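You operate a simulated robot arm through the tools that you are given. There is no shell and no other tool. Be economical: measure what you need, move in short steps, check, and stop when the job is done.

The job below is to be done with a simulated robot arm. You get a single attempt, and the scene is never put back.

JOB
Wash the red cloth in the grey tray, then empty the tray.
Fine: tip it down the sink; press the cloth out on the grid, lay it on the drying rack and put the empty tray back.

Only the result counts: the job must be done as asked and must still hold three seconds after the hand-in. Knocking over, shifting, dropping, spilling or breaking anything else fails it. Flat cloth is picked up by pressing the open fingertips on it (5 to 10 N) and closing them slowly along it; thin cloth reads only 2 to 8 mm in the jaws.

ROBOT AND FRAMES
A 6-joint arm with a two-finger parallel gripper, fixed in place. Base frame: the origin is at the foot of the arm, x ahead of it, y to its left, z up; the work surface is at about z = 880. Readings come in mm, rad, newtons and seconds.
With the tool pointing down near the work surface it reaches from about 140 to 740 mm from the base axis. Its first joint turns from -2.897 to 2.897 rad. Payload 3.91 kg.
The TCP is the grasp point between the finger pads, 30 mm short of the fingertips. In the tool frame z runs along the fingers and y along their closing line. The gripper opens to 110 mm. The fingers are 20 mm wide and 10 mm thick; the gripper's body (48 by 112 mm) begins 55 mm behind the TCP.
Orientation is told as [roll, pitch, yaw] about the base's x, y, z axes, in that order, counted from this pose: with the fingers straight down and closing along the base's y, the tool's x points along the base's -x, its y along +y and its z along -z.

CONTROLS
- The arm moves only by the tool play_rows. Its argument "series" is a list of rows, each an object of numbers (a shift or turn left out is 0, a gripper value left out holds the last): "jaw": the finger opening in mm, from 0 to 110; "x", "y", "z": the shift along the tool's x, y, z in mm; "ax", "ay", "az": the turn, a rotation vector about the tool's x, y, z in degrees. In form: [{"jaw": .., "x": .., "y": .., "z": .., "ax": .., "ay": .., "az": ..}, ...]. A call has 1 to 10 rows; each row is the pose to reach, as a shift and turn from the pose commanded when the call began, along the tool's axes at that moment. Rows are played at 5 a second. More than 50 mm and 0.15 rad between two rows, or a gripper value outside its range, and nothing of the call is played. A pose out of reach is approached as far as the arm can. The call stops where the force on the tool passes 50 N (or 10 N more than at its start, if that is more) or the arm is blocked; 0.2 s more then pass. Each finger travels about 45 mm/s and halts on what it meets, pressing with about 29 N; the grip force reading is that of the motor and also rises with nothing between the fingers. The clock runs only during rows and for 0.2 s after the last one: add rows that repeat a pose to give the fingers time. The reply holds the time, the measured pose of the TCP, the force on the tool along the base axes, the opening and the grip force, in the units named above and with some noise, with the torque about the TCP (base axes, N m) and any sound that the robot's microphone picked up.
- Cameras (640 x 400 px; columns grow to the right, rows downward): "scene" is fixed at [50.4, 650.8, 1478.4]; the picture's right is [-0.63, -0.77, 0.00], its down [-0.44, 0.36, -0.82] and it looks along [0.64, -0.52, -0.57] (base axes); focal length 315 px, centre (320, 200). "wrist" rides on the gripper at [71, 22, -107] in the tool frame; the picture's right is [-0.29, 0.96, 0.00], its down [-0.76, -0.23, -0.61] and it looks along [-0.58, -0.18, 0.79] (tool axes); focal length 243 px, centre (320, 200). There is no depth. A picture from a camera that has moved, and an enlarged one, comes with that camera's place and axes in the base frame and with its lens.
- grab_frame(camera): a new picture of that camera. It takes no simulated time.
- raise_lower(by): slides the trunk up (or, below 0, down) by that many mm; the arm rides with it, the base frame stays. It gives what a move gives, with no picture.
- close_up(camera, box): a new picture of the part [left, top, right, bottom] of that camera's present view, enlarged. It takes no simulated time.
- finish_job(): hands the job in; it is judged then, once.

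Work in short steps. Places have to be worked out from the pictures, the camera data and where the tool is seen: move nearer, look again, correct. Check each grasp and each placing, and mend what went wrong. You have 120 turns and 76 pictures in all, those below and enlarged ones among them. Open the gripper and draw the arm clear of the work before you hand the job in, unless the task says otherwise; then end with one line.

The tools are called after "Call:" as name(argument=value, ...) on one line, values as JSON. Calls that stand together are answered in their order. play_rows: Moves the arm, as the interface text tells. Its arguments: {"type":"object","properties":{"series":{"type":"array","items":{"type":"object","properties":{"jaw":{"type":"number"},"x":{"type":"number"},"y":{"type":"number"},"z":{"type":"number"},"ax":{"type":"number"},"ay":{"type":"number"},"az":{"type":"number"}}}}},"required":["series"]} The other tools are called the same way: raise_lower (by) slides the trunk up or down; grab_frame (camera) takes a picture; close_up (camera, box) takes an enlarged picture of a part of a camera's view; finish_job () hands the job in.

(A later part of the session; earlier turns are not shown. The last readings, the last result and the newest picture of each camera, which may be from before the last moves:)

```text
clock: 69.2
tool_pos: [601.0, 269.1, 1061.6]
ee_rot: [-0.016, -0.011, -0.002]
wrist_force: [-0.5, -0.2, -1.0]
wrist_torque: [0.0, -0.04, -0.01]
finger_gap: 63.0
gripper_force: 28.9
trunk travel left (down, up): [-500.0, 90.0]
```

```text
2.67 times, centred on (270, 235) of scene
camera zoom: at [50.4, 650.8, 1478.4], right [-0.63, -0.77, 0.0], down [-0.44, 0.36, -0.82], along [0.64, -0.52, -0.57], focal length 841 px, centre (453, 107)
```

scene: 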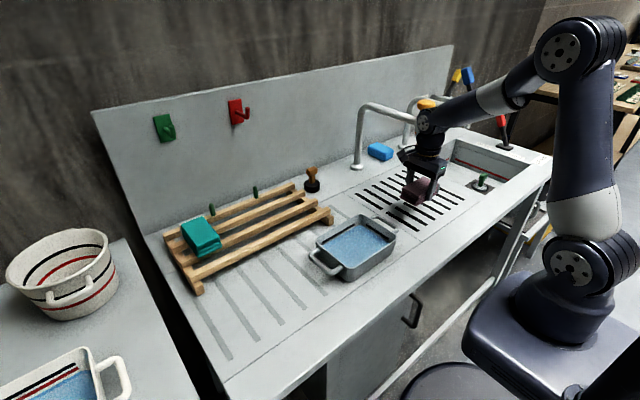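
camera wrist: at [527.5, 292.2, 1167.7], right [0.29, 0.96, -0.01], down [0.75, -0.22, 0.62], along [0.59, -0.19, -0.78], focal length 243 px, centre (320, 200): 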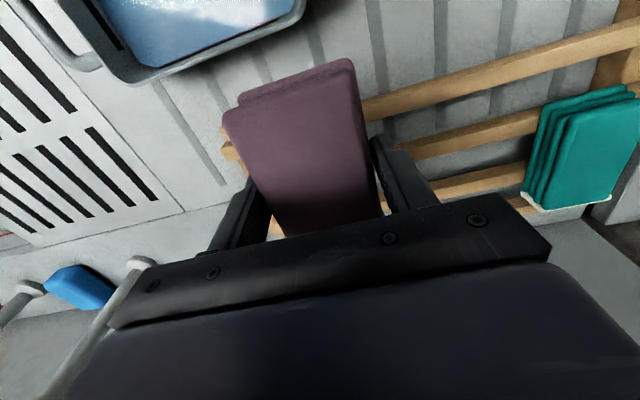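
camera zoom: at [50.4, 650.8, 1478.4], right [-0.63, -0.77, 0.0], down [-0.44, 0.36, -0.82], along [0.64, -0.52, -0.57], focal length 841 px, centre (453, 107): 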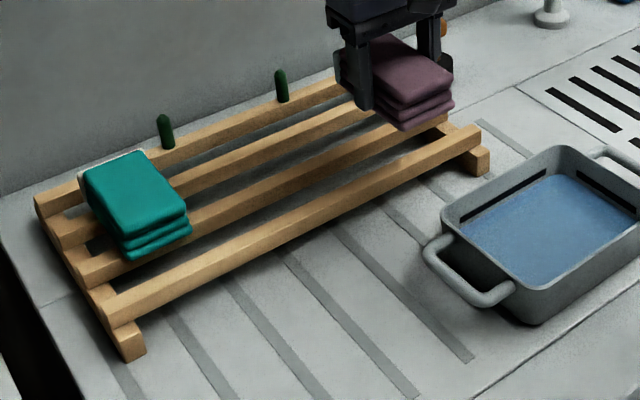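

Rails lie at about x = 617, 680, 745. I centre the cloth at x≈650 across the first two, level the tool and descend part way.

Call:
play_rows(series=[{"x": -25, "ax": -0.9, "ay": 0.6}, {"x": -51, "ax": -0.9, "ay": 0.6}, {"x": -51, "ax": -0.9, "ay": 0.6, "z": 35}, {"x": -51, "ax": -0.9, "ay": 0.6, "z": 65}, {"x": -51, "ax": -0.9, "ay": 0.6, "z": 80}])

Call:
close_up(camera="scene", box=[230, 150, 390, 250])

Call:
grab_frame(camera="wrist")

```text
clock: 70.4
tool_pos: [653.9, 267.0, 981.9]
ee_rot: [0.0, -0.002, -0.002]
wrist_force: [0.1, -0.2, -0.3]
wrist_torque: [-0.01, 0.0, 0.01]
finger_gap: 63.1
gripper_force: 28.9
trunk travel left (down, up): [-500.0, 90.0]
```

```text
4.00 times, centred on (310, 200) of scene
camera zoom: at [50.4, 650.8, 1478.4], right [-0.63, -0.77, 0.0], down [-0.44, 0.36, -0.82], along [0.64, -0.52, -0.57], focal length 1262 px, centre (360, 200)
```

zoom: 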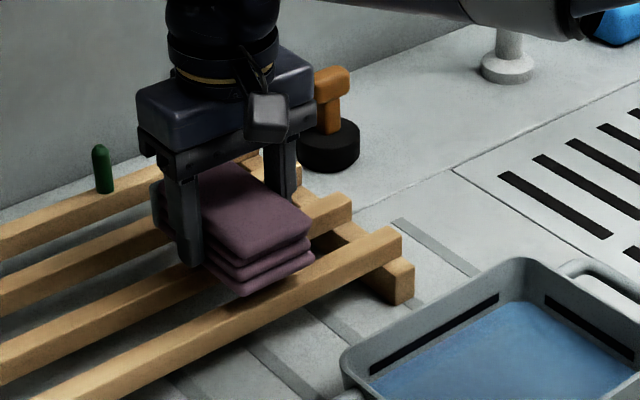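

```text
38 pictures are left
camera wrist: at [582.0, 288.9, 1088.9], right [0.29, 0.96, 0.0], down [0.76, -0.23, 0.61], along [0.58, -0.18, -0.79], focal length 243 px, centre (320, 200)
```

wrist: 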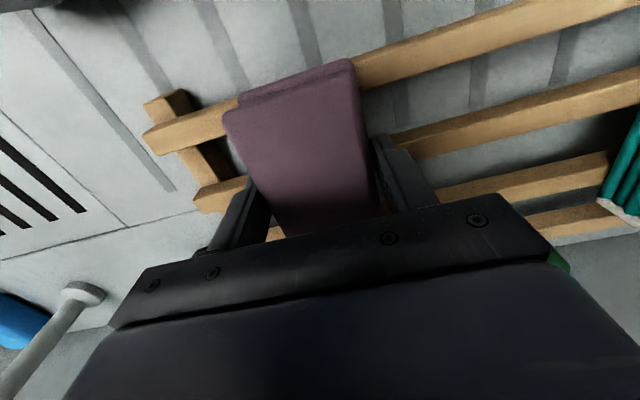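

Alignment looks right. I descend in small steps until contact.

Call:
play_rows(series=[{"z": 8}, {"z": 14}, {"z": 18}, {"z": 21}])

```text
clock: 71.4
tool_pos: [653.4, 268.1, 964.5]
ee_rot: [0.004, -0.007, -0.004]
wrist_force: [1.0, 0.0, 13.2]
wrist_torque: [0.08, -0.45, 0.0]
finger_gap: 63.3
gripper_force: 29.2
trunk travel left (down, up): [-500.0, 90.0]
```

Contact at 13 N (rail tops ≈ z 929). I ease up slightly, open, and look before leaving.

Call:
play_rows(series=[{"z": -2}, {"z": -2.5, "jaw": 70}, {"z": -2.5, "jaw": 80}, {"z": -2.5, "jaw": 88}, {"z": -2.5}])

Call:
close_up(camera="scene", box=[230, 150, 390, 250])

```text
clock: 72.6
tool_pos: [654.9, 267.3, 964.0]
ee_rot: [0.0, -0.001, -0.004]
wrist_force: [0.2, -0.2, -0.2]
wrist_torque: [0.0, -0.01, 0.01]
finger_gap: 88.2
gripper_force: 0.0
trunk travel left (down, up): [-500.0, 90.0]
```

```text
4.00 times, centred on (310, 200) of scene
camera zoom: at [50.4, 650.8, 1478.4], right [-0.63, -0.77, 0.0], down [-0.44, 0.36, -0.82], along [0.64, -0.52, -0.57], focal length 1262 px, centre (360, 200)
```

zoom: 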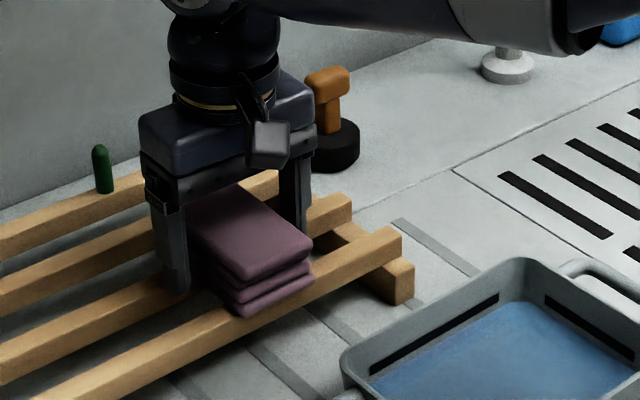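

The cloth lies flat on the first two rails. I rise and swing to a low viewpoint on the tray's left end to measure its walls.

Call:
play_rows(series=[{"z": -40}, {"z": -80}, {"z": -100}, {"z": -100, "x": 25, "y": 17, "az": 8}, {"z": -100, "x": 50, "y": 34, "az": 16}, {"z": -100, "x": 75, "y": 51, "az": 24}, {"z": -100, "x": 100, "y": 68, "az": 32}, {"z": -100, "x": 125, "y": 85, "az": 40}, {"z": -100, "x": 150, "y": 102, "az": 48}, {"z": -100, "x": 175, "y": 120, "az": 56}])

Call:
play_rows(series=[{"az": 8, "z": 20}, {"az": 16, "z": 40}, {"az": 24, "z": 60}, {"az": 34, "z": 75}])

Call:
grab_frame(camera="wrist")

Call:
grab_frame(camera="scene")

```text
clock: 74.8
tool_pos: [478.5, 390.4, 1064.2]
ee_rot: [0.003, 0.001, -0.983]
wrist_force: [0.0, 1.0, 0.1]
wrist_torque: [-0.02, -0.05, -0.02]
finger_gap: 88.2
gripper_force: 0.0
trunk travel left (down, up): [-500.0, 90.0]
```

```text
refused: row 4 steps farther than a row can; nothing moved
```

```text
36 pictures are left
camera wrist: at [455.6, 460.5, 1170.8], right [0.96, 0.29, 0.0], down [0.23, -0.76, 0.61], along [0.18, -0.58, -0.79], focal length 243 px, centre (320, 200)
```

wrist: 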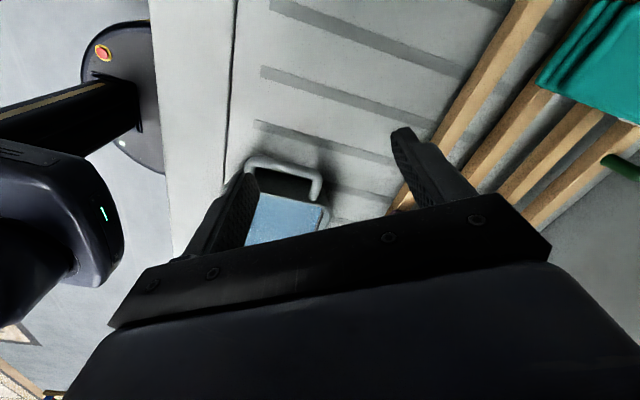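

```text
35 pictures are left
```

scene: 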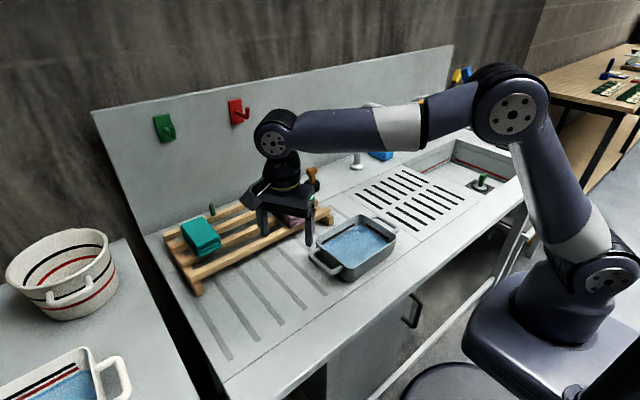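

The gripper hides the tray from there. I move to where the tray falls in the upper half of the wrist view.

Call:
play_rows(series=[{"jaw": 110, "x": -32, "y": -15, "z": -15, "az": 8.4}, {"x": -64, "y": -30, "z": -30, "az": 16.8}, {"x": -96, "y": -45, "z": -45, "az": 25.2}, {"x": -128, "y": -61, "z": -55, "az": 33.7}])

Call:
close_up(camera="wrist", box=[120, 0, 480, 225])

Call:
close_up(camera="scene", box=[290, 190, 420, 290])

```text
clock: 75.8
tool_pos: [498.2, 248.3, 1119.3]
ee_rot: [0.003, 0.001, -1.571]
wrist_force: [-0.5, 0.3, -0.7]
wrist_torque: [-0.04, -0.06, 0.02]
finger_gap: 109.9
gripper_force: 0.0
trunk travel left (down, up): [-500.0, 90.0]
```

```text
1.78 times, centred on (300, 112) of wrist
camera zoom: at [518.9, 320.1, 1225.7], right [0.96, -0.29, 0.0], down [-0.23, -0.76, 0.61], along [-0.17, -0.58, -0.79], focal length 431 px, centre (356, 356)
```

zoom: 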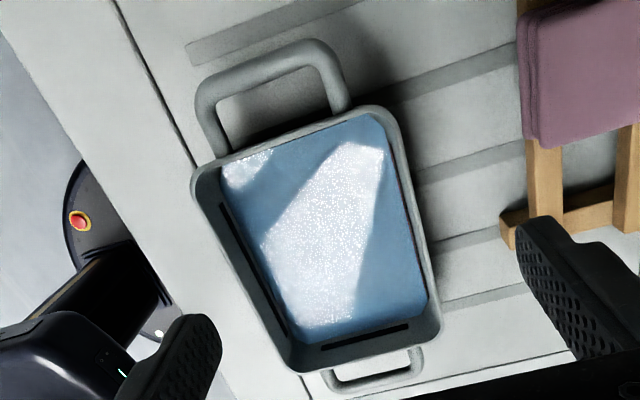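

```text
4.00 times, centred on (355, 240) of scene
camera zoom: at [50.4, 650.8, 1478.4], right [-0.63, -0.77, 0.0], down [-0.44, 0.36, -0.82], along [0.64, -0.52, -0.57], focal length 1262 px, centre (180, 40)
```

zoom: 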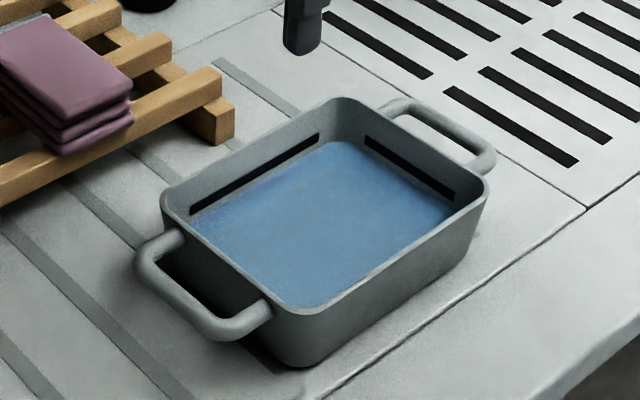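

Both cameras agree: rim x 402–529, y 111–278, centre (465, 195), walls leaning about 6°. I'll grip the far (+x) long wall at its middle, with the tool tilted 6° to match; first to a point above it.

Call:
play_rows(series=[{"jaw": 50, "x": -25, "y": 18, "z": 40, "ax": 2}, {"x": -53, "y": 35, "z": 80, "ax": 4}, {"x": -53, "y": 35, "z": 109, "ax": 6}, {"x": -53, "y": 35, "z": 109, "ax": 6}])

Call:
grab_frame(camera="wrist")

Call:
close_up(camera="scene", box=[290, 170, 450, 290])

```text
refused: row 1 steps farther than a row can; nothing moved
```

```text
32 pictures are left
camera wrist: at [518.9, 320.1, 1225.7], right [0.96, -0.29, 0.0], down [-0.23, -0.76, 0.61], along [-0.17, -0.58, -0.79], focal length 243 px, centre (320, 200)
```

wrist: 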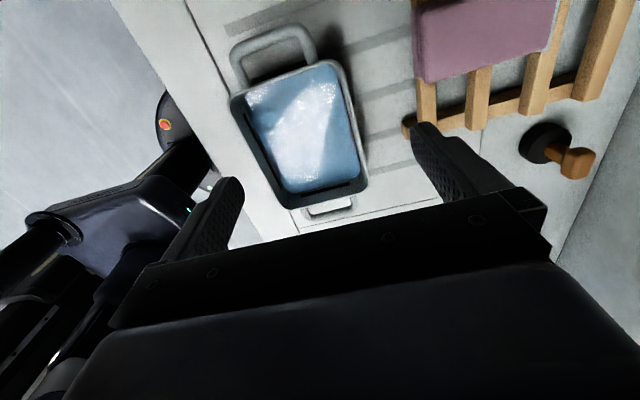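

```text
3.33 times, centred on (370, 230) of scene
camera zoom: at [50.4, 650.8, 1478.4], right [-0.63, -0.77, 0.0], down [-0.44, 0.36, -0.82], along [0.64, -0.52, -0.57], focal length 1051 px, centre (153, 100)
```

zoom: 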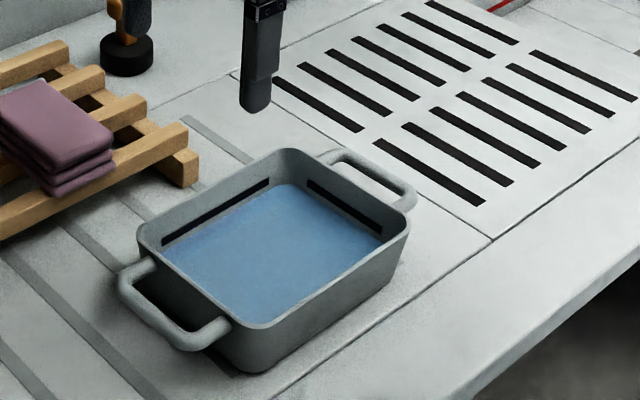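

Step was slightly too big (50.4 mm); I repeat with smaller rows.

Call:
play_rows(series=[{"jaw": 50, "x": -18, "y": 12, "z": 30, "ax": 2}, {"x": -36, "y": 24, "z": 60, "ax": 4}, {"x": -53, "y": 35, "z": 85, "ax": 6}, {"x": -53, "y": 35, "z": 109, "ax": 6}, {"x": -53, "y": 35, "z": 109, "ax": 6}])

Call:
grab_frame(camera="wrist")

Call:
close_up(camera="scene", box=[290, 170, 450, 290])

```text
clock: 77.0
tool_pos: [532.0, 195.6, 1008.1]
ee_rot: [-0.103, 0.0, -1.569]
wrist_force: [-0.2, -0.4, 1.8]
wrist_torque: [-0.02, 0.01, 0.01]
finger_gap: 50.3
gripper_force: 0.1
trunk travel left (down, up): [-500.0, 90.0]
```

```text
30 pictures are left
camera wrist: at [563.9, 267.2, 1112.8], right [0.95, -0.29, -0.1], down [-0.17, -0.76, 0.63], along [-0.26, -0.58, -0.77], focal length 243 px, centre (320, 200)
```

wrist: 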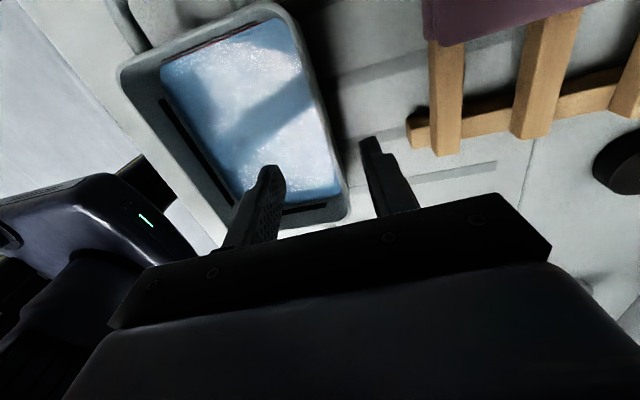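

```text
3.33 times, centred on (370, 230) of scene
camera zoom: at [50.4, 650.8, 1478.4], right [-0.63, -0.77, 0.0], down [-0.44, 0.36, -0.82], along [0.64, -0.52, -0.57], focal length 1051 px, centre (153, 100)
```

zoom: 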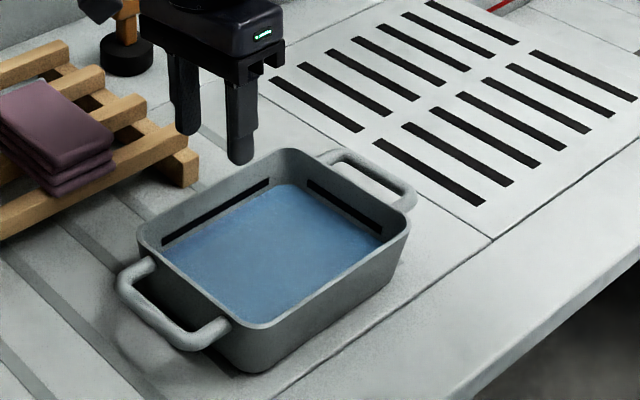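

The far rim lies between the fingers. I slide down along the wall direction, watching force.

Call:
play_rows(series=[{"y": 1, "z": 20}, {"y": 1, "z": 40}, {"y": 1, "z": 55}, {"y": 1, "z": 68}, {"y": 1, "z": 76}, {"y": 1, "z": 80}])

Call:
grab_frame(camera="wrist")

Call:
close_up(camera="scene", box=[290, 170, 450, 290])

```text
clock: 78.4
tool_pos: [525.6, 194.9, 929.7]
ee_rot: [-0.104, 0.001, -1.57]
wrist_force: [-0.7, -0.3, -0.5]
wrist_torque: [0.0, -0.03, 0.0]
finger_gap: 50.2
gripper_force: 0.0
trunk travel left (down, up): [-500.0, 90.0]
```

```text
28 pictures are left
camera wrist: at [557.8, 265.9, 1034.1], right [0.95, -0.29, -0.1], down [-0.17, -0.76, 0.63], along [-0.26, -0.58, -0.77], focal length 243 px, centre (320, 200)
```

wrist: 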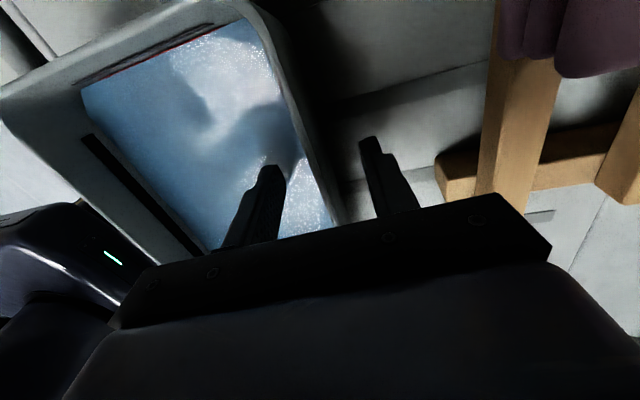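

```text
3.33 times, centred on (370, 230) of scene
camera zoom: at [50.4, 650.8, 1478.4], right [-0.63, -0.77, 0.0], down [-0.44, 0.36, -0.82], along [0.64, -0.52, -0.57], focal length 1051 px, centre (153, 100)
```

zoom: 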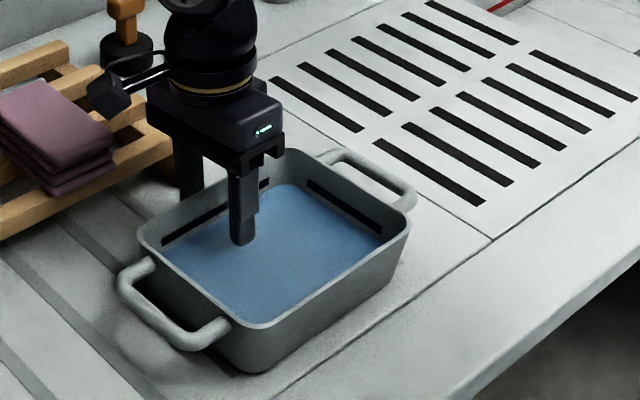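

The wall is between the fingers. I close slowly.

Call:
play_rows(series=[{"jaw": 40}, {"jaw": 32}, {"jaw": 25}, {"jaw": 19}, {"jaw": 14}, {"jaw": 10}, {"jaw": 6}, {"jaw": 2}, {"jaw": 0}, {"jaw": 0}])

Call:
close_up(camera="scene", box=[290, 170, 450, 290])

```text
clock: 80.6
tool_pos: [526.0, 194.5, 931.1]
ee_rot: [-0.103, 0.002, -1.569]
wrist_force: [-2.5, -0.7, 0.1]
wrist_torque: [0.43, -0.28, 0.19]
finger_gap: 3.5
gripper_force: 28.7
trunk travel left (down, up): [-500.0, 90.0]
```

```text
3.33 times, centred on (370, 230) of scene
camera zoom: at [50.4, 650.8, 1478.4], right [-0.63, -0.77, 0.0], down [-0.44, 0.36, -0.82], along [0.64, -0.52, -0.57], focal length 1051 px, centre (153, 100)
```

zoom: 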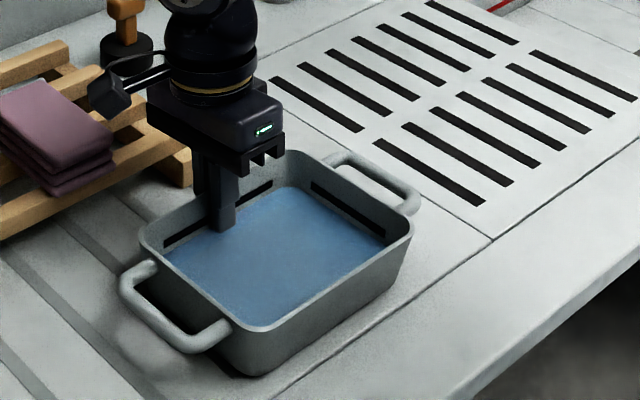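

Gripped on a 3.5 mm wall. I lift only 6 mm and check load, torque and sag.

Call:
play_rows(series=[{"z": -1.5}, {"z": -3}, {"z": -4.5}, {"z": -6}, {"z": -6}])

Call:
close_up(camera="scene", box=[290, 170, 450, 290])

```text
clock: 81.8
tool_pos: [527.8, 196.1, 937.3]
ee_rot: [-0.102, 0.0, -1.57]
wrist_force: [0.4, 1.4, -6.9]
wrist_torque: [0.0, -0.44, -0.04]
finger_gap: 3.9
gripper_force: 29.0
trunk travel left (down, up): [-500.0, 90.0]
```

```text
3.33 times, centred on (370, 230) of scene
camera zoom: at [50.4, 650.8, 1478.4], right [-0.63, -0.77, 0.0], down [-0.44, 0.36, -0.82], along [0.64, -0.52, -0.57], focal length 1051 px, centre (153, 100)
```

zoom: 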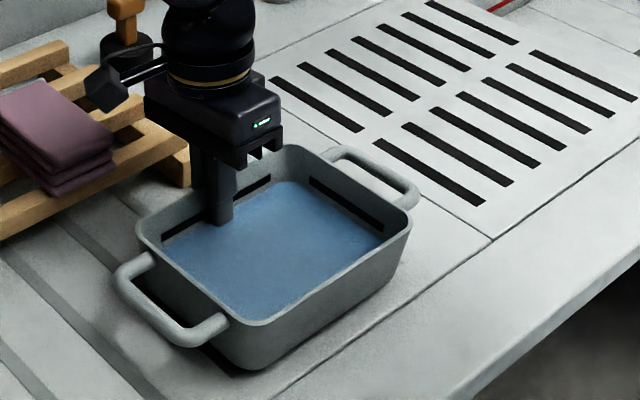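

The full tray hangs on the grip: 7 N, 0.44 N m (lever arm 63 mm), level and steady. I raise it straight up slowly.

Call:
play_rows(series=[{"y": -0.6, "z": -6}, {"y": -1.5, "z": -14}, {"y": -2.5, "z": -24}, {"y": -3.5, "z": -34}, {"y": -4.5, "z": -44}, {"y": -5.5, "z": -54}, {"y": -6.6, "z": -64}, {"y": -7.5, "z": -73}, {"y": -8.3, "z": -80}, {"y": -8.6, "z": -83}])

Call:
close_up(camera="scene", box=[290, 150, 450, 270])

```text
clock: 84.0
tool_pos: [528.2, 195.0, 1019.6]
ee_rot: [-0.104, -0.001, -1.569]
wrist_force: [1.2, 0.0, -6.8]
wrist_torque: [-0.01, -0.42, 0.0]
finger_gap: 3.6
gripper_force: 29.2
trunk travel left (down, up): [-500.0, 90.0]
```

```text
3.33 times, centred on (370, 210) of scene
camera zoom: at [50.4, 650.8, 1478.4], right [-0.63, -0.77, 0.0], down [-0.44, 0.36, -0.82], along [0.64, -0.52, -0.57], focal length 1051 px, centre (153, 167)
```

zoom: 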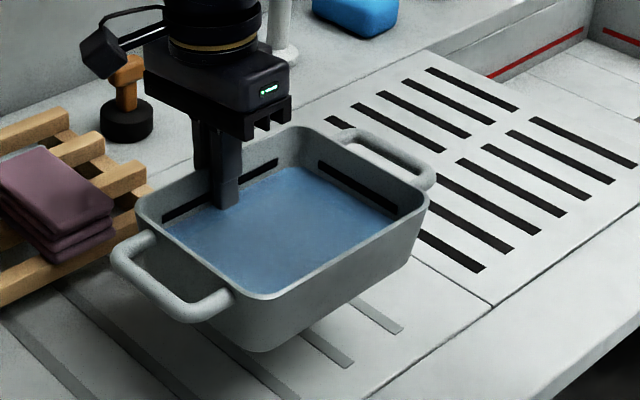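

Level and stable. I carry it slowly in -y, drawing in to x≈490 to stay clear of the front tap.

Call:
play_rows(series=[{"x": -8, "y": -2}, {"x": -22, "y": -6, "z": 0.5}, {"x": -42, "y": -11, "z": 1}, {"x": -66, "y": -16, "z": 1.5}, {"x": -92, "y": -22, "z": 2}, {"x": -118, "y": -27, "z": 2.5}, {"x": -142, "y": -32, "z": 3}, {"x": -162, "y": -36, "z": 3.5}, {"x": -176, "y": -38, "z": 4}, {"x": -182, "y": -38, "z": 4}])

Call:
play_rows(series=[{"x": -8}, {"x": -24}, {"x": -48}, {"x": -76}, {"x": -106}, {"x": -136}, {"x": -162}, {"x": -184}, {"x": -198}, {"x": -204}])

Call:
grab_frame(camera="scene")

Call:
grab_frame(camera="wrist")

```text
clock: 86.2
tool_pos: [489.2, 11.8, 1017.5]
ee_rot: [-0.103, 0.002, -1.566]
wrist_force: [0.1, 0.4, -6.1]
wrist_torque: [0.0, -0.37, -0.01]
finger_gap: 3.6
gripper_force: 28.8
trunk travel left (down, up): [-500.0, 90.0]
```

```text
clock: 87.8
tool_pos: [484.9, -108.4, 1019.8]
ee_rot: [-0.116, 0.005, -1.528]
wrist_force: [9.5, 25.9, -14.9]
wrist_torque: [-2.32, 0.96, 1.88]
finger_gap: 3.5
gripper_force: 29.2
trunk travel left (down, up): [-500.0, 90.0]
stopped in row 7: the force on the tool passed its limit (the readings are from after the stop); the commanded pose is now the measured one
```

```text
23 pictures are left
```

scene: 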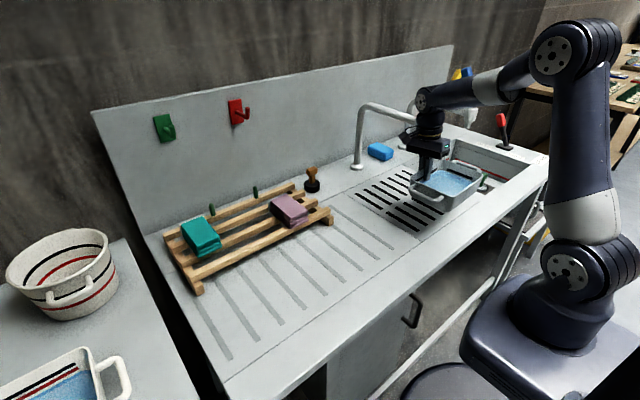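

```text
22 pictures are left
camera wrist: at [515.6, -36.4, 1123.5], right [0.96, -0.25, -0.11], down [-0.12, -0.77, 0.63], along [-0.24, -0.59, -0.77], focal length 243 px, centre (320, 200)
```

wrist: 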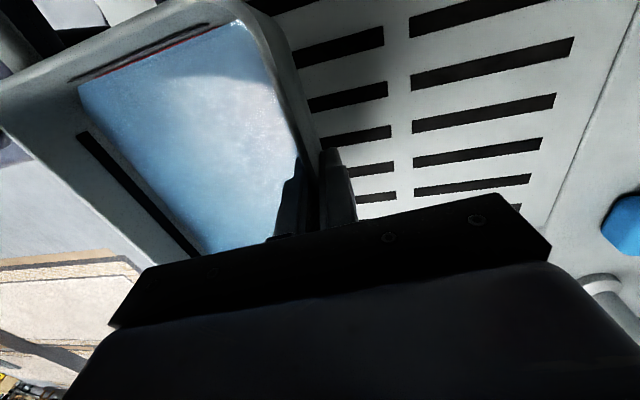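

Something stopped the hand: the load points to a contact near the hand body at about (545, -145, 1120) — the front tap's spout reaches further than I judged. I back off in +y at once and look.

Call:
play_rows(series=[{"x": 4, "y": -1}, {"x": 12, "y": -4}, {"x": 24, "y": -8}, {"x": 38, "y": -10}, {"x": 50, "y": -12}, {"x": 56, "y": -12}])

Call:
close_up(camera="scene", box=[330, 60, 510, 220])

```text
clock: 89.2
tool_pos: [475.7, -73.2, 1021.8]
ee_rot: [-0.113, 0.012, -1.547]
wrist_force: [0.2, -0.4, -6.3]
wrist_torque: [0.04, -0.44, 0.07]
finger_gap: 3.7
gripper_force: 28.2
trunk travel left (down, up): [-500.0, 90.0]
```

```text
2.50 times, centred on (420, 140) of scene
camera zoom: at [50.4, 650.8, 1478.4], right [-0.63, -0.77, 0.0], down [-0.44, 0.36, -0.82], along [0.64, -0.52, -0.57], focal length 789 px, centre (70, 350)
```

zoom: 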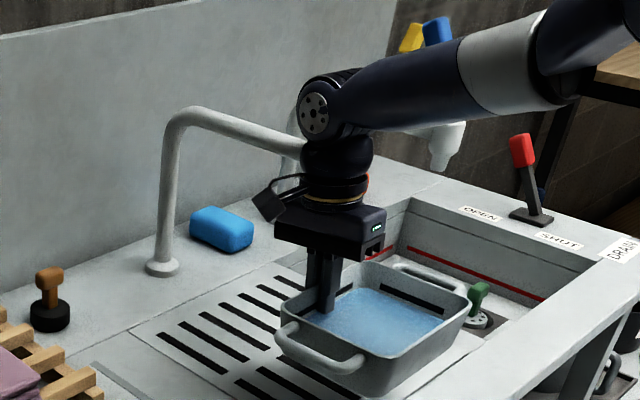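

The tap is unmoved, and the tray is still full (≈6.5 N) and level. The tap's outlet must be near (540, -150, 1100), and the rear tap likely near (545, -432). I draw in to x≈405 to pass both, straightening the yaw.

Call:
play_rows(series=[{"y": -6, "z": 0.6, "az": 0.3, "ay": -0.1}, {"y": -16, "z": 1.6, "az": 0.6, "ay": -0.3}, {"y": -30, "z": 3, "az": 1, "ay": -0.5}, {"y": -44, "z": 4.4, "az": 1.4, "ay": -0.7}, {"y": -58, "z": 5.8, "az": 1.4, "ay": -0.7}, {"y": -66, "z": 6.6, "az": 1.4, "ay": -0.7}, {"y": -70, "z": 7, "az": 1.4, "ay": -0.7}])

Call:
close_up(camera="scene", box=[350, 70, 530, 240])

Call:
grab_frame(camera="wrist")

```text
clock: 90.8
tool_pos: [403.9, -74.8, 1021.0]
ee_rot: [-0.115, -0.003, -1.567]
wrist_force: [-0.3, -1.0, -5.7]
wrist_torque: [0.01, -0.4, -0.03]
finger_gap: 4.0
gripper_force: 29.6
trunk travel left (down, up): [-500.0, 90.0]
```

```text
2.35 times, centred on (440, 155) of scene
camera zoom: at [50.4, 650.8, 1478.4], right [-0.63, -0.77, 0.0], down [-0.44, 0.36, -0.82], along [0.64, -0.52, -0.57], focal length 742 px, centre (38, 306)
```

zoom: 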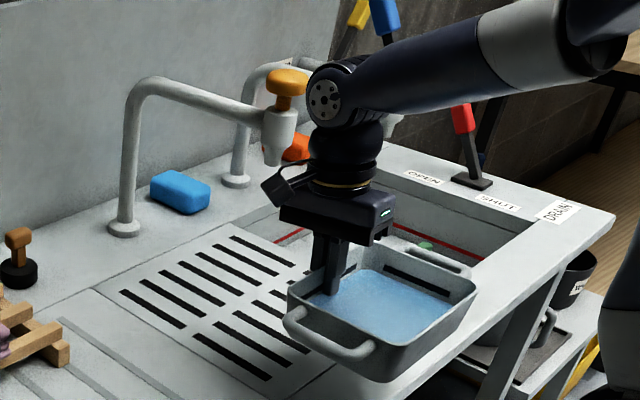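

```text
19 pictures are left
camera wrist: at [437.1, -3.8, 1124.7], right [0.95, -0.29, -0.11], down [-0.16, -0.76, 0.63], along [-0.26, -0.58, -0.77], focal length 243 px, centre (320, 200)
```

wrist: 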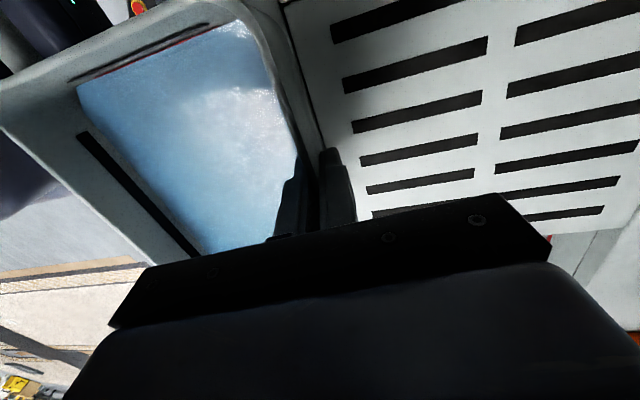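

The tap is in its original place. I carry the tray on in -y along x≈405.

Call:
play_rows(series=[{"x": -8}, {"x": -24}, {"x": -48}, {"x": -76}, {"x": -106}, {"x": -136}, {"x": -164}, {"x": -188}, {"x": -202}, {"x": -208}])

Call:
close_up(camera="scene", box=[380, 70, 560, 230])

Call:
grab_frame(camera="wrist")

```text
clock: 93.0
tool_pos: [405.7, -283.3, 1021.3]
ee_rot: [-0.113, -0.002, -1.567]
wrist_force: [0.4, -1.0, -6.6]
wrist_torque: [0.01, -0.42, -0.01]
finger_gap: 3.9
gripper_force: 28.6
trunk travel left (down, up): [-500.0, 90.0]
```

```text
2.50 times, centred on (470, 150) of scene
camera zoom: at [50.4, 650.8, 1478.4], right [-0.63, -0.77, 0.0], down [-0.44, 0.36, -0.82], along [0.64, -0.52, -0.57], focal length 789 px, centre (-55, 325)
```

zoom: 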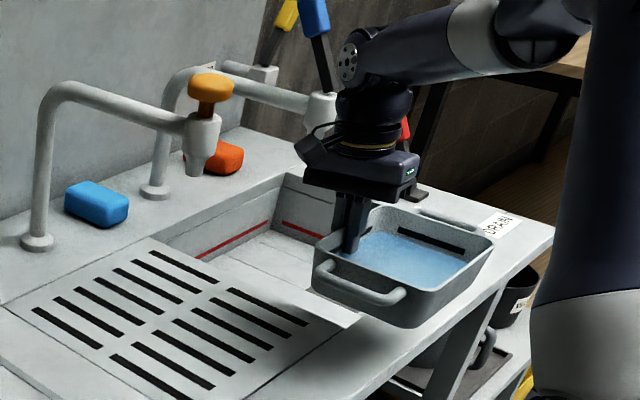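

```text
17 pictures are left
camera wrist: at [438.9, -212.1, 1124.6], right [0.95, -0.29, -0.11], down [-0.16, -0.76, 0.63], along [-0.26, -0.58, -0.77], focal length 243 px, centre (320, 200)
```

wrist: 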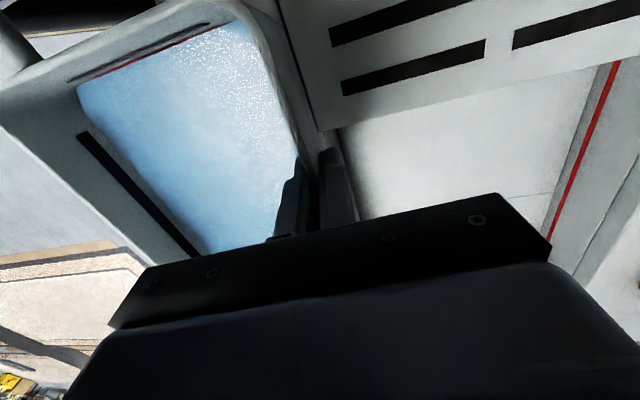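

Plenty of room lies between the taps if the tray is turned 90° so it extends toward -y and is tipped over its near short end (fingers swinging forward). I turn it level about the vertical, slowly, in two halves.

Call:
play_rows(series=[{"ay": -0.3, "az": -2.5}, {"ay": -0.8, "az": -6.5}, {"ay": -1.3, "az": -11.5}, {"ay": -1.9, "az": -16.5}, {"ay": -2.45, "az": -21.5}, {"ay": -3.0, "az": -26.5}, {"ay": -3.6, "az": -31.5}, {"ay": -4.2, "az": -36.5}, {"ay": -4.7, "az": -41}, {"ay": -5.0, "az": -44}])

```text
clock: 95.2
tool_pos: [404.8, -283.5, 1022.2]
ee_rot: [-0.115, 0.0, -0.795]
wrist_force: [-0.2, 0.3, -5.9]
wrist_torque: [0.29, -0.31, 0.01]
finger_gap: 3.6
gripper_force: 29.7
trunk travel left (down, up): [-500.0, 90.0]
```

Level kept, load unchanged. Second half of the turn.

Call:
play_rows(series=[{"ay": -0.3, "az": -2.5}, {"ay": -0.8, "az": -6.5}, {"ay": -1.3, "az": -11.5}, {"ay": -1.9, "az": -16.5}, {"ay": -2.45, "az": -21.5}, {"ay": -3.0, "az": -26.5}, {"ay": -3.6, "az": -31.5}, {"ay": -4.2, "az": -36.5}, {"ay": -4.8, "az": -42}, {"ay": -5.15, "az": -45.2}])

Call:
close_up(camera="scene", box=[380, 70, 560, 230])

Call:
grab_frame(camera="wrist")

```text
clock: 97.4
tool_pos: [405.2, -284.2, 1020.6]
ee_rot: [-0.115, -0.001, 0.0]
wrist_force: [0.0, 0.3, -7.0]
wrist_torque: [0.38, 0.01, 0.0]
finger_gap: 3.8
gripper_force: 29.8
trunk travel left (down, up): [-500.0, 90.0]
```

```text
2.50 times, centred on (470, 150) of scene
camera zoom: at [50.4, 650.8, 1478.4], right [-0.63, -0.77, 0.0], down [-0.44, 0.36, -0.82], along [0.64, -0.52, -0.57], focal length 789 px, centre (-55, 325)
```

zoom: 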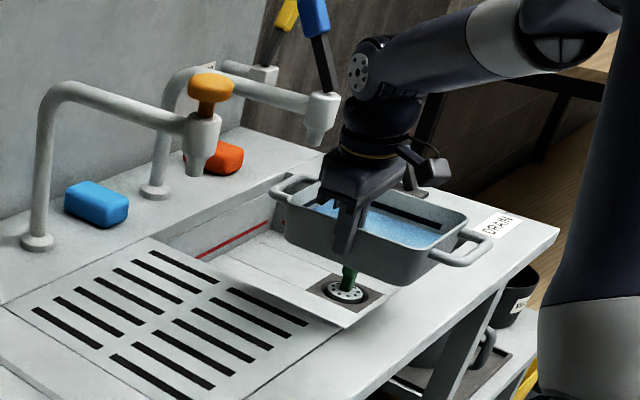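

```text
15 pictures are left
camera wrist: at [333.8, -249.9, 1124.7], right [0.29, 0.95, -0.11], down [0.76, -0.16, 0.63], along [0.58, -0.27, -0.77], focal length 243 px, centre (320, 200)
```

wrist: 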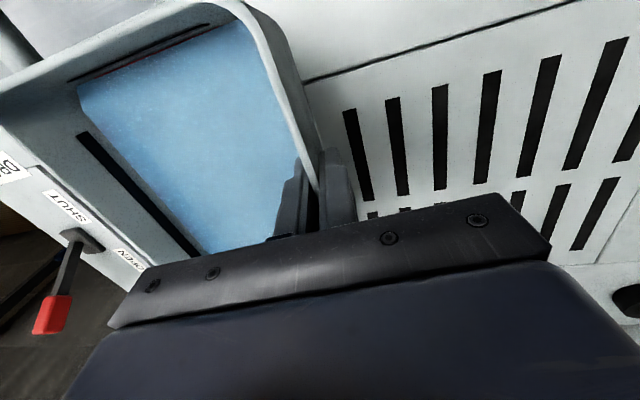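

The tray is level and turned. I lower it first (to pass beneath the rear tap's outlet), then move it out over the sink to about (500, -325).

Call:
play_rows(series=[{"y": 0.7, "z": 6}, {"y": 2, "z": 17}, {"y": 3.5, "z": 30}, {"y": 5, "z": 43}, {"y": 6.3, "z": 54}, {"y": 7, "z": 60}])

Call:
play_rows(series=[{"x": -5, "y": -2, "z": 0.3}, {"x": -16, "y": -7, "z": 0.8}, {"x": -30, "y": -13, "z": 1.5}, {"x": -46, "y": -19, "z": 2.3}, {"x": -62, "y": -26, "z": 3}, {"x": -76, "y": -32, "z": 3.7}, {"x": -88, "y": -37, "z": 4.3}, {"x": -95, "y": -40, "z": 4.7}, {"x": -97, "y": -41, "z": 4.7}])

Call:
close_up(camera="scene", box=[380, 70, 560, 230])

Call:
grab_frame(camera="wrist")

```text
clock: 98.8
tool_pos: [406.3, -283.1, 960.5]
ee_rot: [-0.116, 0.001, 0.001]
wrist_force: [0.3, -0.1, -6.1]
wrist_torque: [0.41, -0.01, 0.0]
finger_gap: 3.8
gripper_force: 28.9
trunk travel left (down, up): [-500.0, 90.0]
```

```text
clock: 100.8
tool_pos: [501.2, -324.1, 960.6]
ee_rot: [-0.116, 0.001, -0.002]
wrist_force: [-0.2, 0.6, -6.0]
wrist_torque: [0.42, 0.02, 0.0]
finger_gap: 3.7
gripper_force: 28.9
trunk travel left (down, up): [-500.0, 90.0]
```

```text
2.50 times, centred on (470, 150) of scene
camera zoom: at [50.4, 650.8, 1478.4], right [-0.63, -0.77, 0.0], down [-0.44, 0.36, -0.82], along [0.64, -0.52, -0.57], focal length 789 px, centre (-55, 325)
```

zoom: 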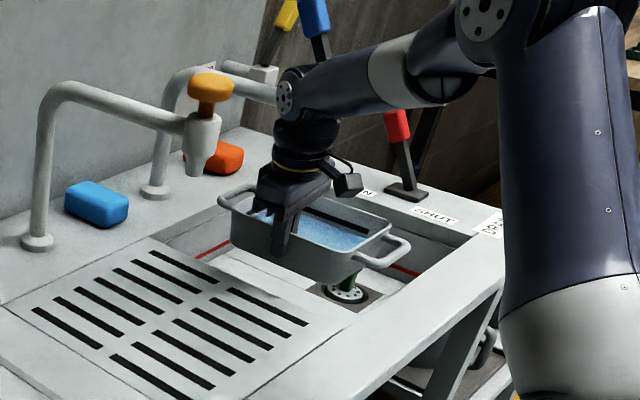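

```text
13 pictures are left
camera wrist: at [430.5, -290.5, 1064.2], right [0.29, 0.95, -0.11], down [0.76, -0.16, 0.63], along [0.58, -0.27, -0.77], focal length 243 px, centre (320, 200)
```

wrist: 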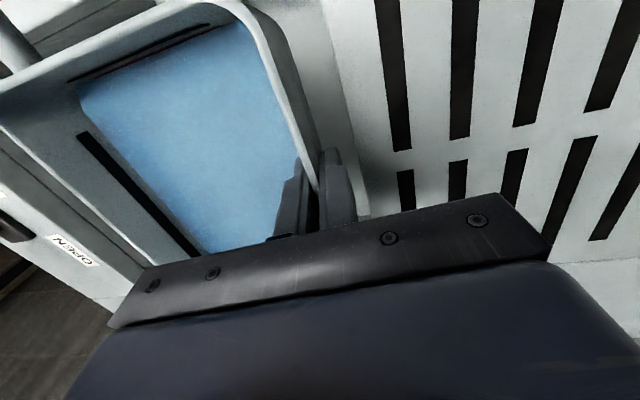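

The tray is over the sink, under the rear tap's outlet (≈(541, -420, 1062)). I tip the near (-x) end down in slow steps, shifting back so the pouring lip stays over the sink and the far end clears the tap.

Call:
play_rows(series=[{"y": -2, "z": 0.2, "ay": -5.96, "az": 0.69}, {"x": 2, "y": -4, "z": 0.5, "ay": -11.9, "az": 1.38}, {"x": 6, "y": -6, "z": 0.7, "ay": -17.9, "az": 2.07}, {"x": 10, "y": -8, "z": 0.9, "ay": -23.8, "az": 2.76}, {"x": 14, "y": -7.6, "z": 3.9, "ay": -29.8, "az": 3.45}, {"x": 19, "y": -7, "z": 8.9, "ay": -35.7, "az": 4.14}, {"x": 26, "y": -6.2, "z": 15.8, "ay": -41.7, "az": 4.83}, {"x": 36, "y": -5.6, "z": 20.8, "ay": -47.7, "az": 5.5}])

Call:
close_up(camera="scene", box=[380, 70, 560, 230])

```text
clock: 102.6
tool_pos: [466.0, -333.8, 942.1]
ee_rot: [-0.117, -0.839, -0.001]
wrist_force: [7.6, 1.3, -2.9]
wrist_torque: [0.29, -0.53, 0.21]
finger_gap: 3.7
gripper_force: 29.1
trunk travel left (down, up): [-500.0, 90.0]
```

```text
2.50 times, centred on (470, 150) of scene
camera zoom: at [50.4, 650.8, 1478.4], right [-0.63, -0.77, 0.0], down [-0.44, 0.36, -0.82], along [0.64, -0.52, -0.57], focal length 789 px, centre (-55, 325)
```

zoom: 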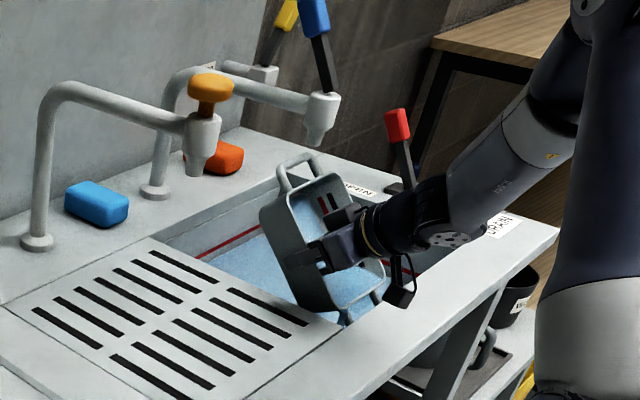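

Water is running into the sink, but a 7.6 N push says the low handle touches the sink's front edge. I shift +x and go on tipping.

Call:
play_rows(series=[{"x": -5.4, "y": 0.7, "z": 5.9}, {"x": -10, "y": 1.3, "z": 11.1, "ay": -4, "az": 0.46}, {"x": -10, "y": 1.3, "z": 11.1, "ay": -11.9, "az": 1.38}, {"x": -10.3, "y": 0.8, "z": 6.9, "ay": -17.9, "az": 2.07}])

Call:
close_up(camera="scene", box=[400, 90, 550, 220])

```text
clock: 103.6
tool_pos: [477.8, -333.2, 945.1]
ee_rot: [-0.12, -1.156, 0.005]
wrist_force: [0.2, -0.1, -3.9]
wrist_torque: [0.2, 0.08, -0.02]
finger_gap: 3.8
gripper_force: 28.6
trunk travel left (down, up): [-500.0, 90.0]
```

```text
3.08 times, centred on (475, 155) of scene
camera zoom: at [50.4, 650.8, 1478.4], right [-0.63, -0.77, 0.0], down [-0.44, 0.36, -0.82], along [0.64, -0.52, -0.57], focal length 970 px, centre (-157, 338)
```

zoom: 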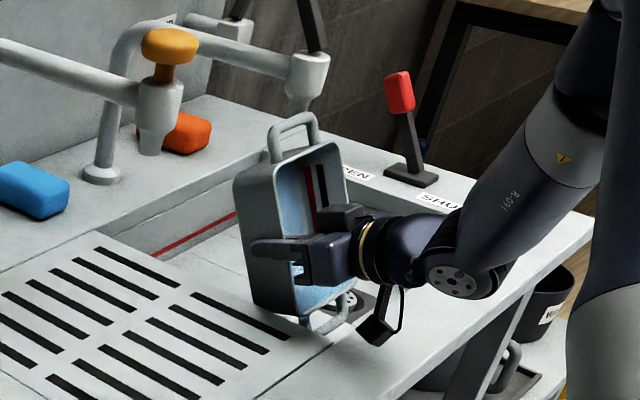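

Free again, and the load has dropped to 3.9 N. I finish tipping past vertical, rising to keep the camera clear of the front edge, and hold to drain.

Call:
play_rows(series=[{"x": -6.7, "y": -1.1, "z": -9.5, "ay": -5.96, "az": 0.69}, {"x": -11.8, "y": -2.6, "z": -22.6, "ay": -11.9, "az": 1.38}, {"x": -21.4, "y": -4.4, "z": -37.7, "ay": -17.9, "az": 2.07}, {"x": -31, "y": -6.1, "z": -52.9, "ay": -23.8, "az": 2.76}, {"x": -37.7, "y": -7.2, "z": -62.3, "ay": -30.8, "az": 3.57}, {"x": -37.7, "y": -7.2, "z": -62.3, "ay": -30.8, "az": 3.57}, {"x": -37.7, "y": -7.2, "z": -62.3, "ay": -30.8, "az": 3.57}, {"x": -37.7, "y": -7.2, "z": -62.3, "ay": -30.8, "az": 3.57}])

Call:
close_up(camera="scene", box=[400, 90, 550, 220])

```text
clock: 105.4
tool_pos: [436.5, -332.9, 1003.0]
ee_rot: [3.025, -1.448, -3.141]
wrist_force: [-0.3, -0.8, -2.1]
wrist_torque: [0.12, 0.04, 0.03]
finger_gap: 3.7
gripper_force: 28.9
trunk travel left (down, up): [-500.0, 90.0]
```

```text
3.08 times, centred on (475, 155) of scene
camera zoom: at [50.4, 650.8, 1478.4], right [-0.63, -0.77, 0.0], down [-0.44, 0.36, -0.82], along [0.64, -0.52, -0.57], focal length 970 px, centre (-157, 338)
```

zoom: 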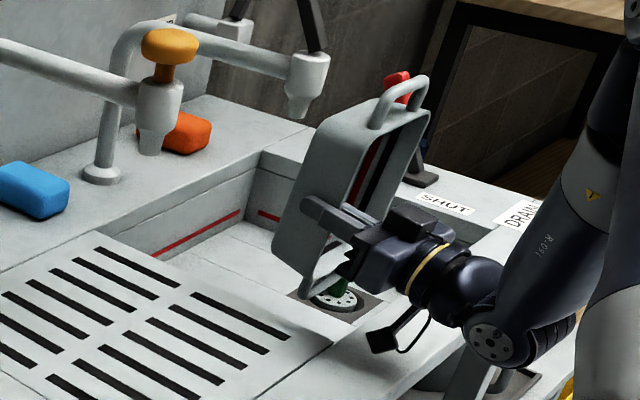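

The tray is empty (2 N left, sink floor drained). I let it drip two more seconds, then turn it back upright while drawing away from the taps.

Call:
play_rows(series=[{"ax": 0}, {"ax": 3}, {"ax": 0}, {"ax": -3}, {"ax": 0}, {"ax": 0}, {"ax": 0}, {"ax": 0}, {"ax": 0}, {"ax": 0}])

Call:
play_rows(series=[{"x": -4, "y": 5, "z": -8, "ay": 7.9, "az": -0.92}, {"x": -8, "y": 10, "z": -16, "ay": 15.9, "az": -1.84}, {"x": -12, "y": 15, "z": -24, "ay": 23.8, "az": -2.76}, {"x": -16, "y": 20, "z": -32, "ay": 31.8, "az": -3.68}, {"x": -21, "y": 25, "z": -39, "ay": 39.7, "az": -4.6}, {"x": -21, "y": 30, "z": -39, "ay": 47.7, "az": -5.5}, {"x": -21, "y": 35, "z": -39, "ay": 55.6, "az": -6.4}, {"x": -21, "y": 40, "z": -39, "ay": 63.6, "az": -7.4}, {"x": -21, "y": 45, "z": -39, "ay": 71.5, "az": -8.3}, {"x": -21, "y": 46, "z": -39, "ay": 79.4, "az": -9.2}])

```text
clock: 107.6
tool_pos: [437.7, -332.7, 1003.0]
ee_rot: [3.028, -1.447, -3.14]
wrist_force: [1.2, -0.7, -2.5]
wrist_torque: [0.15, 0.08, -0.01]
finger_gap: 3.8
gripper_force: 28.5
trunk travel left (down, up): [-500.0, 90.0]
```

```text
clock: 109.8
tool_pos: [402.0, -283.7, 1021.5]
ee_rot: [-0.116, -0.297, 0.0]
wrist_force: [-0.4, 0.3, -3.1]
wrist_torque: [0.12, 0.02, 0.0]
finger_gap: 3.6
gripper_force: 29.0
trunk travel left (down, up): [-500.0, 90.0]
```

Nearly upright; I finish levelling and look at how the tray sits in the grip.

Call:
play_rows(series=[{"ay": 8, "az": -0.95}, {"ay": 16.9, "az": -1.96}, {"ay": 16.9, "az": -1.96}])

Call:
close_up(camera="scene", box=[400, 90, 550, 220])

```text
refused: row 2 steps farther than a row can; nothing moved
```

```text
3.08 times, centred on (475, 155) of scene
camera zoom: at [50.4, 650.8, 1478.4], right [-0.63, -0.77, 0.0], down [-0.44, 0.36, -0.82], along [0.64, -0.52, -0.57], focal length 970 px, centre (-157, 338)
```

zoom: 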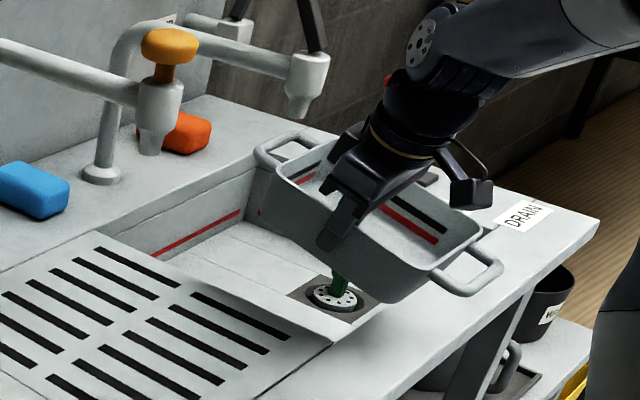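

Tray is empty. I repeat the levelling in smaller rows and start the turn back.

Call:
play_rows(series=[{"ay": 6, "az": -0.7}, {"ay": 12, "az": -1.4}, {"ay": 16.9, "az": -1.96}, {"ay": 16.9, "az": -1.96}])

Call:
play_rows(series=[{"ay": 0.9, "az": 8}, {"ay": 1.85, "az": 16}, {"ay": 2.8, "az": 24}, {"ay": 3.7, "az": 32}, {"ay": 4.6, "az": 40}, {"ay": 5.5, "az": 48}, {"ay": 6.5, "az": 56}, {"ay": 7.4, "az": 64}, {"ay": 8.3, "az": 72}, {"ay": 9.25, "az": 80}])

Call:
close_up(camera="scene", box=[380, 90, 560, 220])

```text
clock: 110.8
tool_pos: [401.5, -282.5, 1021.0]
ee_rot: [-0.114, -0.001, 0.001]
wrist_force: [0.9, -0.6, -2.3]
wrist_torque: [0.14, 0.0, -0.02]
finger_gap: 3.7
gripper_force: 28.8
trunk travel left (down, up): [-500.0, 90.0]
```

```text
clock: 113.0
tool_pos: [400.6, -282.9, 1020.8]
ee_rot: [-0.113, 0.001, -1.408]
wrist_force: [-0.7, 0.0, -2.3]
wrist_torque: [0.08, -0.13, -0.01]
finger_gap: 3.5
gripper_force: 28.9
trunk travel left (down, up): [-500.0, 90.0]
```

```text
3.08 times, centred on (470, 155) of scene
camera zoom: at [50.4, 650.8, 1478.4], right [-0.63, -0.77, 0.0], down [-0.44, 0.36, -0.82], along [0.64, -0.52, -0.57], focal length 970 px, centre (-142, 338)
```

zoom: 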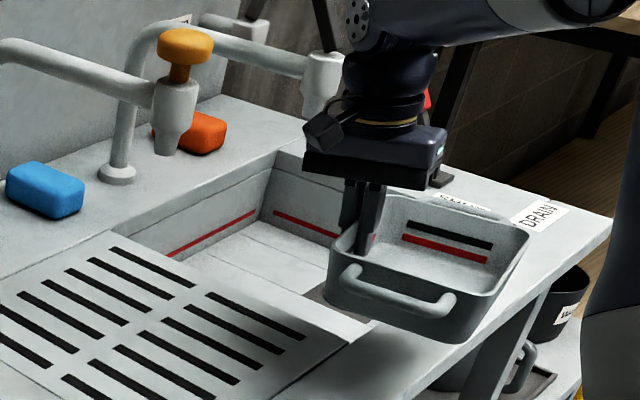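

I finish the turn and carry the empty tray back in +y along x≈400.

Call:
play_rows(series=[{"ay": 0.5, "az": 4.7}, {"ay": 1.05, "az": 9.3}, {"ay": 1.05, "az": 9.3}])

Call:
play_rows(series=[{"x": 15}, {"x": 40}, {"x": 70}, {"x": 102}, {"x": 134}, {"x": 166}, {"x": 198}, {"x": 228}, {"x": 250}, {"x": 260}])

Call:
play_rows(series=[{"x": 15, "y": 5, "z": -0.5}, {"x": 40, "y": 17, "z": -1.5}, {"x": 70, "y": 32, "z": -3}, {"x": 100, "y": 50, "z": -5}, {"x": 130, "y": 70, "z": -7}, {"x": 158, "y": 90, "z": -9}, {"x": 184, "y": 108, "z": -11}, {"x": 204, "y": 120, "z": -12}, {"x": 214, "y": 126, "z": -13}, {"x": 218, "y": 127, "z": -13}])

Call:
close_up(camera="scene", box=[280, 150, 450, 280])

```text
clock: 113.8
tool_pos: [400.6, -282.6, 1019.5]
ee_rot: [-0.113, 0.0, -1.571]
wrist_force: [-0.3, 0.3, -0.6]
wrist_torque: [-0.01, -0.14, 0.02]
finger_gap: 3.8
gripper_force: 28.7
trunk travel left (down, up): [-500.0, 90.0]
```

```text
clock: 116.0
tool_pos: [400.9, -21.4, 1020.4]
ee_rot: [-0.113, -0.002, -1.57]
wrist_force: [0.3, -0.4, -2.9]
wrist_torque: [0.0, -0.15, 0.02]
finger_gap: 3.7
gripper_force: 29.0
trunk travel left (down, up): [-500.0, 90.0]
```

```text
clock: 118.2
tool_pos: [527.4, 195.7, 1018.8]
ee_rot: [-0.114, -0.002, -1.569]
wrist_force: [-0.3, 0.0, -2.7]
wrist_torque: [0.01, -0.15, 0.03]
finger_gap: 3.5
gripper_force: 29.4
trunk travel left (down, up): [-500.0, 90.0]
```

```text
3.08 times, centred on (365, 215) of scene
camera zoom: at [50.4, 650.8, 1478.4], right [-0.63, -0.77, 0.0], down [-0.44, 0.36, -0.82], along [0.64, -0.52, -0.57], focal length 970 px, centre (182, 154)
```

zoom: 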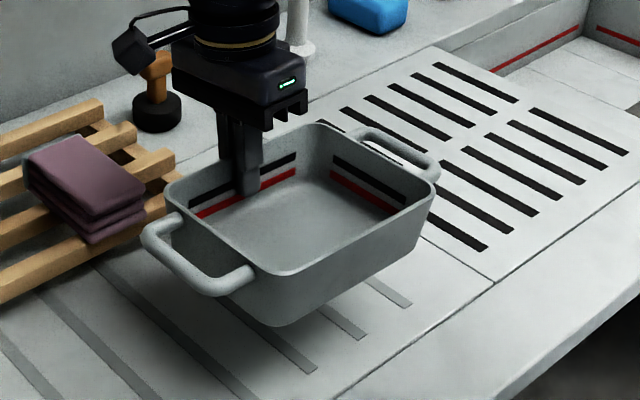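

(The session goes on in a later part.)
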